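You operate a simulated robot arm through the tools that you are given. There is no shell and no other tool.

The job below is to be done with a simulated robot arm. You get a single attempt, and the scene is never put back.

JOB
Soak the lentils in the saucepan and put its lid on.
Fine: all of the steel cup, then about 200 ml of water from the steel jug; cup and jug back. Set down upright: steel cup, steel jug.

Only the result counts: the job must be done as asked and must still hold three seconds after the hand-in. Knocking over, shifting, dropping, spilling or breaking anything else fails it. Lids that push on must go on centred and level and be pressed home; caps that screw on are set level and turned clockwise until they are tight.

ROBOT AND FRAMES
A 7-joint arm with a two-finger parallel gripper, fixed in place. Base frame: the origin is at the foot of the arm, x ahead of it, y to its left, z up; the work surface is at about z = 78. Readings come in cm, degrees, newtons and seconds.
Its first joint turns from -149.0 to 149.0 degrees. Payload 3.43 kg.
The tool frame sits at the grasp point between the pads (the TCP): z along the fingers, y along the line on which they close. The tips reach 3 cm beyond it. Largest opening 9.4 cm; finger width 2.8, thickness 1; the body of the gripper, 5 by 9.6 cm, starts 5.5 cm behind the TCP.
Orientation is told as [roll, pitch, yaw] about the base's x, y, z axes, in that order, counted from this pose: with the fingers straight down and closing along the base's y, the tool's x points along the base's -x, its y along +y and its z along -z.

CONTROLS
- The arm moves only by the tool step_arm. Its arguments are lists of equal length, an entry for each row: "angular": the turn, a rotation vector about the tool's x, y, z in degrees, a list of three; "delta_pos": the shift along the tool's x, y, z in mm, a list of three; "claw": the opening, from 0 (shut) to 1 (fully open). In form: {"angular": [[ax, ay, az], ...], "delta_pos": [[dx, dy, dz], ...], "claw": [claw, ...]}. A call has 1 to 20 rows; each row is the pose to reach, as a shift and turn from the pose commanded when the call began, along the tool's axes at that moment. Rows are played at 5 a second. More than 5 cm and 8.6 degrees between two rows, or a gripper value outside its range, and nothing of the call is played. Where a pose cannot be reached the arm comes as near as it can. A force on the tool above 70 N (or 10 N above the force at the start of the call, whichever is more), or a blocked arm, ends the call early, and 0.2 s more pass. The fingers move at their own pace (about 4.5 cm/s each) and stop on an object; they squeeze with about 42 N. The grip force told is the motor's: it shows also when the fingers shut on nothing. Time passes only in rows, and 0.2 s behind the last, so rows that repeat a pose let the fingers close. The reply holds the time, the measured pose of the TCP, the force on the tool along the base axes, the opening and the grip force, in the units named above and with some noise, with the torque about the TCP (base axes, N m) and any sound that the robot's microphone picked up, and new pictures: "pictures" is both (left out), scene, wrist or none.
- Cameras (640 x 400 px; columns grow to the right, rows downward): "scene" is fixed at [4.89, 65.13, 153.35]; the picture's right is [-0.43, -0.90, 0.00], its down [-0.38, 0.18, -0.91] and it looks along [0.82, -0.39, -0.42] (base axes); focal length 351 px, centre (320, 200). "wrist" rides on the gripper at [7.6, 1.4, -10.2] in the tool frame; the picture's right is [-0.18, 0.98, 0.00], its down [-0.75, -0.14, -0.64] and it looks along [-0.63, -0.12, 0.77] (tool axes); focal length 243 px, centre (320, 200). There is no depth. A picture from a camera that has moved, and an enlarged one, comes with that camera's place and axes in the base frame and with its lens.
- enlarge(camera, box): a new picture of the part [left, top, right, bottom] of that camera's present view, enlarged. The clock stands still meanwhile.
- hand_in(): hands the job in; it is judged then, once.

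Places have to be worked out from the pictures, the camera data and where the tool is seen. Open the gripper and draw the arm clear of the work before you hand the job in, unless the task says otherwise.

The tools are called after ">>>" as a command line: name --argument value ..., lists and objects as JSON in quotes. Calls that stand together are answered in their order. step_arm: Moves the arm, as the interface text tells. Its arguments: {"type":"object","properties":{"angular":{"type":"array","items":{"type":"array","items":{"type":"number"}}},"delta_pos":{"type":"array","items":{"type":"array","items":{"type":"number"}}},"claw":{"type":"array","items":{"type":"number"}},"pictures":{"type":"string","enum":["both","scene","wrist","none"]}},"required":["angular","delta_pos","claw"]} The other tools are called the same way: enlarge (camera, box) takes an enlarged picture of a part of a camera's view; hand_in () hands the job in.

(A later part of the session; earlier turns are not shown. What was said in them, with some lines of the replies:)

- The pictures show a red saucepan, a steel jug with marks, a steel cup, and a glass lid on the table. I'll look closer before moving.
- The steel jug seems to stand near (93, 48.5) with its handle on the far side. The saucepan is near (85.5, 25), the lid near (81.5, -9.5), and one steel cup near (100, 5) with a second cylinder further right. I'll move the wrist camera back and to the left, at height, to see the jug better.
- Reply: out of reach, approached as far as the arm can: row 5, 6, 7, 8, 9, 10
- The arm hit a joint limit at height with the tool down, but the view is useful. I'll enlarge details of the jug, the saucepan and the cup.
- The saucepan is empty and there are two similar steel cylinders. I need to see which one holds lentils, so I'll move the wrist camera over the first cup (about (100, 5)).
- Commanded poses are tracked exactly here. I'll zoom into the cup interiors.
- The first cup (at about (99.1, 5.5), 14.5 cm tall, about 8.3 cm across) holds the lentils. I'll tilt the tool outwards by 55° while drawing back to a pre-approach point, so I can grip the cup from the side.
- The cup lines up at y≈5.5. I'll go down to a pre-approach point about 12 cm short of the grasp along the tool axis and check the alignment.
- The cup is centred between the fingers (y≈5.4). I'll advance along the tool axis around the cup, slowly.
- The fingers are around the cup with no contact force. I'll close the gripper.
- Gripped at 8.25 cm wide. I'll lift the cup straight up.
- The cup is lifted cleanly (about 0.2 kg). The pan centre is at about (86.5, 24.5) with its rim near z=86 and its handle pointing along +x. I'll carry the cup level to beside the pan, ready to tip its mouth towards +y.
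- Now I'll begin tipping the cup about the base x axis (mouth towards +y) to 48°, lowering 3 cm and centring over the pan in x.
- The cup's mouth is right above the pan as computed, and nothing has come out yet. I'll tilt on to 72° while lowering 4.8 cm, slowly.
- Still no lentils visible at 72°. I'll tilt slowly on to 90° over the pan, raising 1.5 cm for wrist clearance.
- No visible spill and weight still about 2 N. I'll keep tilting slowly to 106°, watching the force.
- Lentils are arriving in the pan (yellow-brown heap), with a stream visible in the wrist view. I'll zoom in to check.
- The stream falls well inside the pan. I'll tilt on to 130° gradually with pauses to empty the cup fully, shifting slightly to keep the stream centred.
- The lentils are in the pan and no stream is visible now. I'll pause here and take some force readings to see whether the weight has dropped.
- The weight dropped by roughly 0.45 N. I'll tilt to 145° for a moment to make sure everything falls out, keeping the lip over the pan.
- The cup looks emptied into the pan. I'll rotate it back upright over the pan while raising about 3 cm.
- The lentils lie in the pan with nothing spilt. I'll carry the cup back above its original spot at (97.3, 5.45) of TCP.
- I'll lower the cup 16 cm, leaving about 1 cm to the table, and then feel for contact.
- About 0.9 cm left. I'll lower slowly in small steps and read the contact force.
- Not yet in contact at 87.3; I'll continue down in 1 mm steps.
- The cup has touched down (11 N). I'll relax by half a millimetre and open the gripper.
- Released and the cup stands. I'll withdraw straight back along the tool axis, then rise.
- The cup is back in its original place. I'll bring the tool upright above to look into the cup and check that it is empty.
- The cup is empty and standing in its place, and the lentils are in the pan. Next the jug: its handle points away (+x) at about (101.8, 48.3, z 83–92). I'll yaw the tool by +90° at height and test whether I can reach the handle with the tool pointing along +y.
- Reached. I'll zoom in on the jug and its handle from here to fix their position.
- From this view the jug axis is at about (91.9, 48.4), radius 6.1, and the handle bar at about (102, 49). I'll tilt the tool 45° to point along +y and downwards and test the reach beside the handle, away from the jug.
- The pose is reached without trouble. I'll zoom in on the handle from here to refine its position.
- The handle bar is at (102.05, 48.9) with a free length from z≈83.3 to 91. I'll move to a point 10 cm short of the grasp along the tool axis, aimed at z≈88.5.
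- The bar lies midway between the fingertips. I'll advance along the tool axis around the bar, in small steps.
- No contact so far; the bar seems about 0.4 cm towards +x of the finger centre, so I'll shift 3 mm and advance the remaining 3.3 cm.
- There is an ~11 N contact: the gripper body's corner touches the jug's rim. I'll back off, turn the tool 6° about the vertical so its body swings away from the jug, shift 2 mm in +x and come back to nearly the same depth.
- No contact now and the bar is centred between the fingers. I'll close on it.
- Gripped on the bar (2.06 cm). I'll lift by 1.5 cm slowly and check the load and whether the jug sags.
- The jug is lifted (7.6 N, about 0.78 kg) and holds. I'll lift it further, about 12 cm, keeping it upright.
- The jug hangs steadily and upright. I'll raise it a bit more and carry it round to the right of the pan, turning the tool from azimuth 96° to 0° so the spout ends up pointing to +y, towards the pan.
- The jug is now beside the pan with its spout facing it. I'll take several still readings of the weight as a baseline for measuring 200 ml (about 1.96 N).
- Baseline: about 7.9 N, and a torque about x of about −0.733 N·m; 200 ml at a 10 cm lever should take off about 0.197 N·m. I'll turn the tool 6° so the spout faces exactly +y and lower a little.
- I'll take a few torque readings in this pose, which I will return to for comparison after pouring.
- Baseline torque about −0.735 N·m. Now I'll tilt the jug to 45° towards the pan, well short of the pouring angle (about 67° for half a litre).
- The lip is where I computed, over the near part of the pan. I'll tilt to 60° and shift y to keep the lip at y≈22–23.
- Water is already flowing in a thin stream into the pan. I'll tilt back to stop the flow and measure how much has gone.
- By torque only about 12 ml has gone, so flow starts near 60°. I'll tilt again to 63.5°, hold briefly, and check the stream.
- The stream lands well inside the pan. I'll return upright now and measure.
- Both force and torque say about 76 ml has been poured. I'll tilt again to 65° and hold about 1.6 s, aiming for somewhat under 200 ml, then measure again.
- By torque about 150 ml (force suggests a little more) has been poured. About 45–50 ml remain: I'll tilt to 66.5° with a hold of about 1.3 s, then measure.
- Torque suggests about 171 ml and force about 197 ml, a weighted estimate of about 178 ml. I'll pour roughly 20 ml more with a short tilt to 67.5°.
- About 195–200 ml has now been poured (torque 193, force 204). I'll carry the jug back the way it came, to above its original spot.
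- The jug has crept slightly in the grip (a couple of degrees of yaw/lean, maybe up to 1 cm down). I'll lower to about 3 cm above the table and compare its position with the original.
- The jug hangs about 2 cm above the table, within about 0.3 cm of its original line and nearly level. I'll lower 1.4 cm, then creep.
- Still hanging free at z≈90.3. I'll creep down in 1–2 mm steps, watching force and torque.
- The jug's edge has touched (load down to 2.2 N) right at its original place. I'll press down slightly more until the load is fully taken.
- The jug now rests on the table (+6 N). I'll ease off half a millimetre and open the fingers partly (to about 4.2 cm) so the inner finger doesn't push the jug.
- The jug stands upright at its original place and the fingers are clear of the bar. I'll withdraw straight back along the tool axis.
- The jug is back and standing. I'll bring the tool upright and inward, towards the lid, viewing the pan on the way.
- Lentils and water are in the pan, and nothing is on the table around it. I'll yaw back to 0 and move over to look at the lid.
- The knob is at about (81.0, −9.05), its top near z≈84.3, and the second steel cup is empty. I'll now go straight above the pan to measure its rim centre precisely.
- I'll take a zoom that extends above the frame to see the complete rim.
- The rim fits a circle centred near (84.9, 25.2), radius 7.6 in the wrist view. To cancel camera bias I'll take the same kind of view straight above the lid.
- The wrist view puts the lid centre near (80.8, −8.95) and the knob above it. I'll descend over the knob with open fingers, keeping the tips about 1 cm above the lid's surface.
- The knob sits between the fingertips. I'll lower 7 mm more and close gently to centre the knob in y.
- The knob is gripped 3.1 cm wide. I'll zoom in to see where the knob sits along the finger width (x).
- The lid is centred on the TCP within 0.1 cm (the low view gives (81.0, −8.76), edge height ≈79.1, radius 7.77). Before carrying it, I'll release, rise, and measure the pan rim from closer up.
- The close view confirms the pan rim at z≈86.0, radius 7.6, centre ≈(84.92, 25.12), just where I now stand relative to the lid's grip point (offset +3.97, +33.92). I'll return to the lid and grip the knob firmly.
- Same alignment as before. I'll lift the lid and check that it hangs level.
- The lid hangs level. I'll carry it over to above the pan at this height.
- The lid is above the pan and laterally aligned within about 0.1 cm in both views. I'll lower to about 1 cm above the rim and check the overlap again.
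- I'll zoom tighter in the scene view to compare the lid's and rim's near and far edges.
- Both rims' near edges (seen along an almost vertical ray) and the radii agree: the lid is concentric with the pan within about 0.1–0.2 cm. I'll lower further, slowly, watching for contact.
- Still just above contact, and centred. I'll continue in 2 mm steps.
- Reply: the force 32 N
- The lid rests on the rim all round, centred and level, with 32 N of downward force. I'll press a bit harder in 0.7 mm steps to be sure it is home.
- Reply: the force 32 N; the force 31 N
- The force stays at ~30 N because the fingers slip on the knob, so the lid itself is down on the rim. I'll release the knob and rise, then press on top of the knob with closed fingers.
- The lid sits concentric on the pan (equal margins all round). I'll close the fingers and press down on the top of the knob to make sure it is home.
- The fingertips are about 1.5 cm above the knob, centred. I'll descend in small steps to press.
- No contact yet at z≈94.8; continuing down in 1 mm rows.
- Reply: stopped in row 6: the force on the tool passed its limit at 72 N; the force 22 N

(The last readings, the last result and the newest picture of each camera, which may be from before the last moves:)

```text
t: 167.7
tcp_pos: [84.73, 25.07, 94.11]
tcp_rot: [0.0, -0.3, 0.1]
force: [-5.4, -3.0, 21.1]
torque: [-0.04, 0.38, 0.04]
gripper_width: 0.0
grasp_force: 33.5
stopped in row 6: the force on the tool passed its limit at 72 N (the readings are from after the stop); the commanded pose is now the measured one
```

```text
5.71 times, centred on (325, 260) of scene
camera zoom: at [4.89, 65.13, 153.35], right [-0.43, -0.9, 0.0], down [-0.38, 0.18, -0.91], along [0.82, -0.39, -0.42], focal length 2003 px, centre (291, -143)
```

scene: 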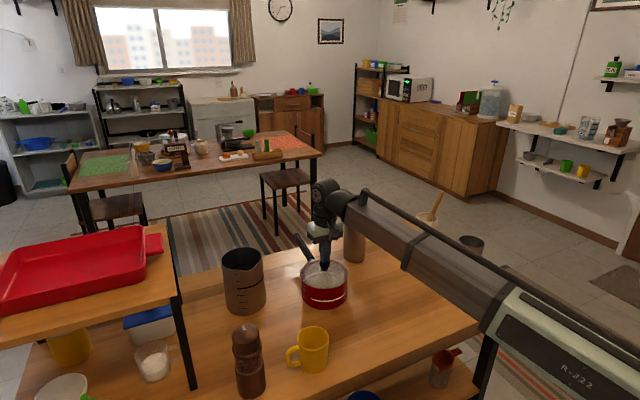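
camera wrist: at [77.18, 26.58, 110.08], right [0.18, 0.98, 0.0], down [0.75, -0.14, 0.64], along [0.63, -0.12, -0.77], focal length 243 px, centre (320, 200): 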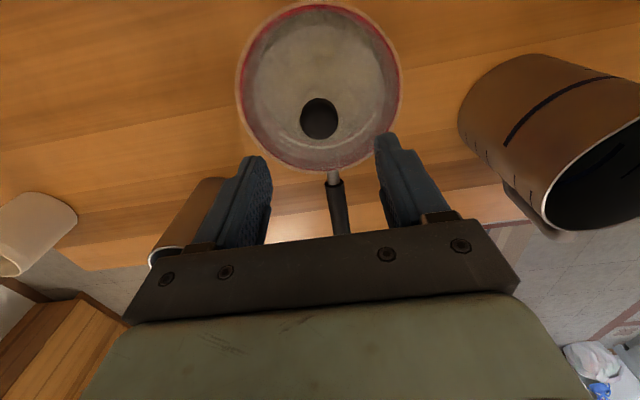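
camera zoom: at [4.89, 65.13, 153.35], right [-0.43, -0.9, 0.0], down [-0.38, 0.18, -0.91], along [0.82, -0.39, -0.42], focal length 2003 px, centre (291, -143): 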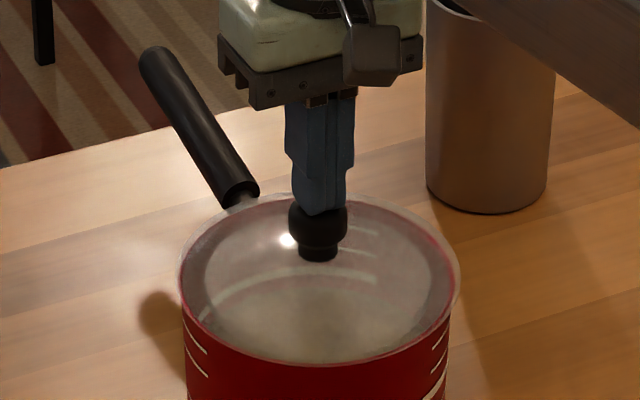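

The press reached 72 N and the lid did not move any further, so it is home. I'll rise straight up off the knob.

>>> step_arm --angular '[[0, 0, 0], [0, 0, 0], [0, 0, 0], [0, 0, 0], [0, 0, 0], [0, 0, 0], [0, 0, 0]]' --delta_pos '[[0, 0, -5], [0, 0, -20], [0, 0, -45], [0, 0, -75], [0, 0, -110], [0, 0, -145], [0, 0, -150]]' --claw '[0, 0, 0, 0, 0.5, 1, 1]'

>>> enlarge --camera "scene" --box '[300, 245, 350, 295]'

>>> enlarge --camera "wrist" --box '[222, 0, 422, 80]'

```text
t: 169.3
tcp_pos: [84.74, 25.1, 109.07]
tcp_rot: [0.1, -0.2, 0.1]
force: [0.0, -0.1, -0.1]
torque: [-0.04, 0.01, -0.01]
gripper_width: 6.71
grasp_force: 0.0
camera wrist: at [77.25, 26.5, 119.23], right [0.18, 0.98, 0.0], down [0.75, -0.14, 0.64], along [0.63, -0.12, -0.76], focal length 243 px, centre (320, 200)
```

scene: 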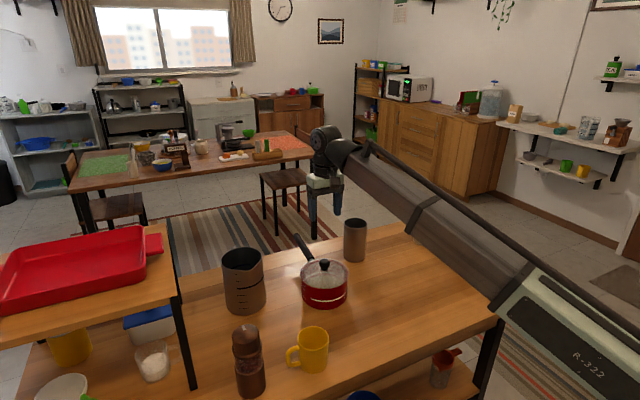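
wrist: 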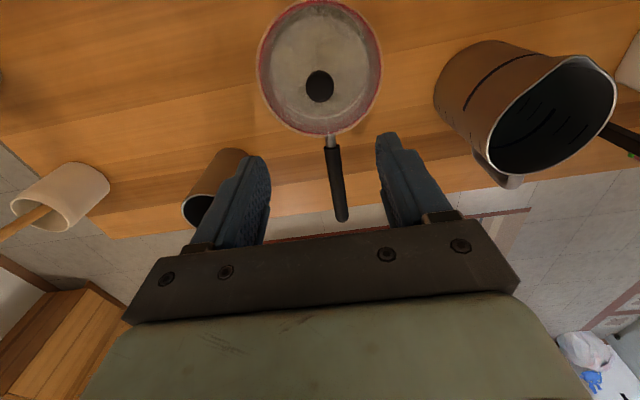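

```text
8.00 times, centred on (325, 270) of scene
camera zoom: at [4.89, 65.13, 153.35], right [-0.43, -0.9, 0.0], down [-0.38, 0.18, -0.91], along [0.82, -0.39, -0.42], focal length 2805 px, centre (280, -360)
```

zoom: 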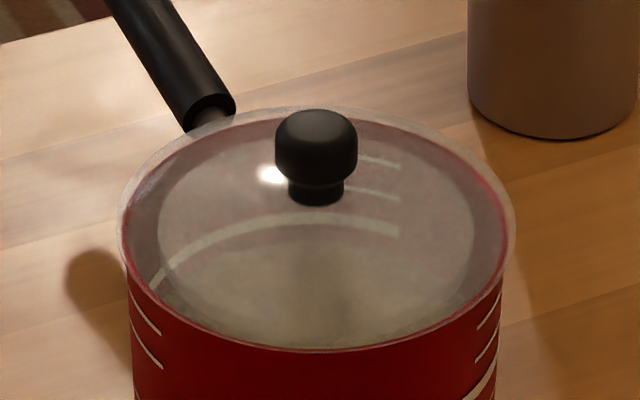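

```text
3.20 times, centred on (322, 40) of wrist
camera zoom: at [77.25, 26.5, 119.23], right [0.18, 0.98, 0.0], down [0.75, -0.14, 0.64], along [0.63, -0.12, -0.76], focal length 776 px, centre (314, 712)
```

zoom: 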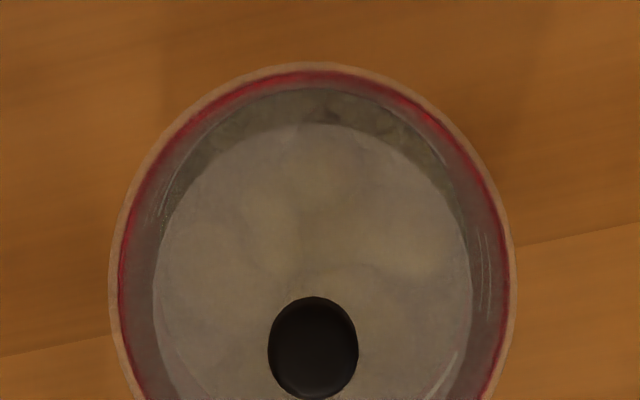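

The lid is seated evenly, and the cup, jug and the rest stand as before. I'll draw the open gripper clear of the work.

>>> step_arm --angular '[[0, 0, 0], [0, 0, 0], [0, 0, 0], [0, 0, 0], [0, 0, 0], [0, 0, 0], [0, 0, 0], [0, 0, 0], [0, 0, 0], [0, 0, 0], [0, 0, 0]]' --delta_pos '[[5, -30, -15], [10, -60, -30], [15, -90, -30], [20, -120, -30], [25, -150, -30], [30, -180, -30], [35, -210, -30], [40, -240, -30], [44, -270, -30], [47, -300, -30], [47, -300, -30]]' --claw '[1, 1, 1, 1, 1, 1, 1, 1, 1, 1, 1]'

>>> enlarge --camera "scene" --box '[200, 200, 400, 400]'

>>> enlarge --camera "scene" --box '[285, 230, 365, 320]'

```text
t: 171.7
tcp_pos: [80.1, -4.96, 111.89]
tcp_rot: [0.1, -0.3, 0.1]
force: [0.5, -0.8, 0.6]
torque: [-0.02, -0.01, -0.01]
gripper_width: 9.39
grasp_force: 0.1
camera wrist: at [72.56, -3.49, 122.1], right [0.18, 0.98, 0.0], down [0.75, -0.14, 0.64], along [0.63, -0.12, -0.76], focal length 243 px, centre (320, 200)
```

scene: 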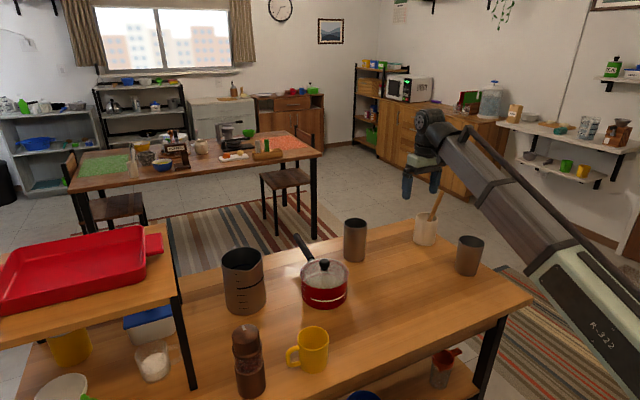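
wrist: 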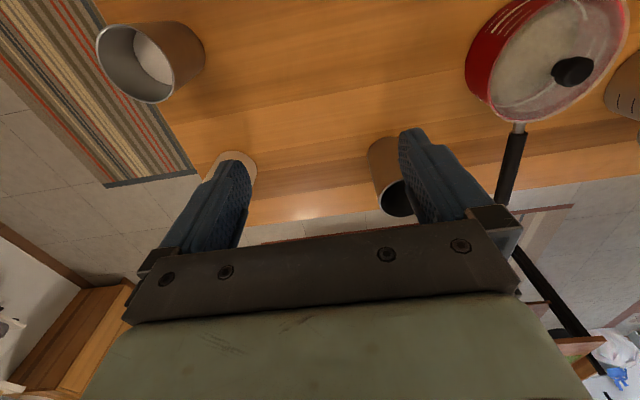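

```text
2.00 times, centred on (300, 300) of scene
camera zoom: at [4.89, 65.13, 153.35], right [-0.43, -0.9, 0.0], down [-0.38, 0.18, -0.91], along [0.82, -0.39, -0.42], focal length 701 px, centre (360, 0)
```

zoom: 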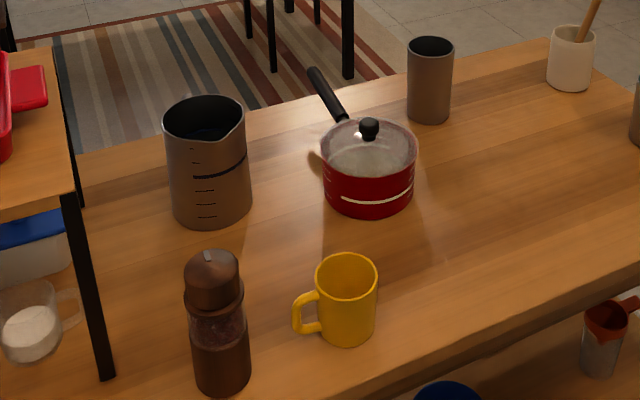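

```text
4.44 times, centred on (325, 275) of scene
camera zoom: at [4.89, 65.13, 153.35], right [-0.43, -0.9, 0.0], down [-0.38, 0.18, -0.91], along [0.82, -0.39, -0.42], focal length 1558 px, centre (298, -133)
```

zoom: 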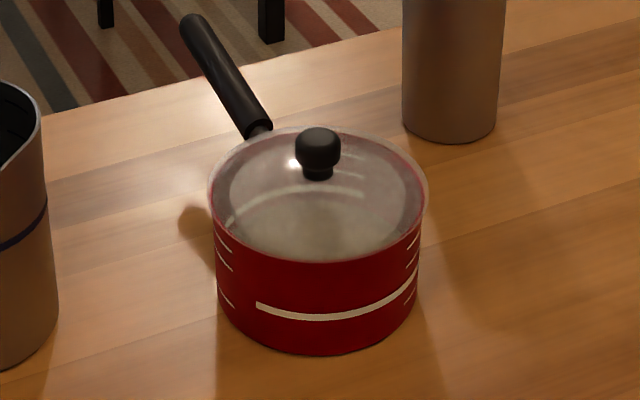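

All is in place: the lentils and about 200 ml of water are in the pan, the lid is on and pressed, the cup and jug stand upright at their places, and the arm is clear with the gripper open. I'm handing in.

>>> hand_in

```text
The job is handed in.
```

I've handed the job in. The lentils are in the saucepan with about 200 ml of water, and the lid is on.

- **Lentils:** I emptied the whole steel cup into the pan. A look inside afterwards showed it empty, and I saw nothing spilt.
- **Water:** I poured from the jug in four small pours. The drop in the jug's weight gave about 193 ml from the torque reading and 204 ml from the force reading, so it should be close to 200 ml.
- **Lid:** It sits centred and level on the rim. I pressed on the knob with up to 72 N, and the lid did not move any further.
- **Cup and jug:** Both stand upright in their original places, within a few millimetres as far as the pictures show.

While reaching for the handle, the gripper briefly touched the jug's rim with about 11 N; I backed off, and nothing spilt.

I opened the gripper and drew the arm clear before handing in. The other things on the table look undisturbed in the last pictures.
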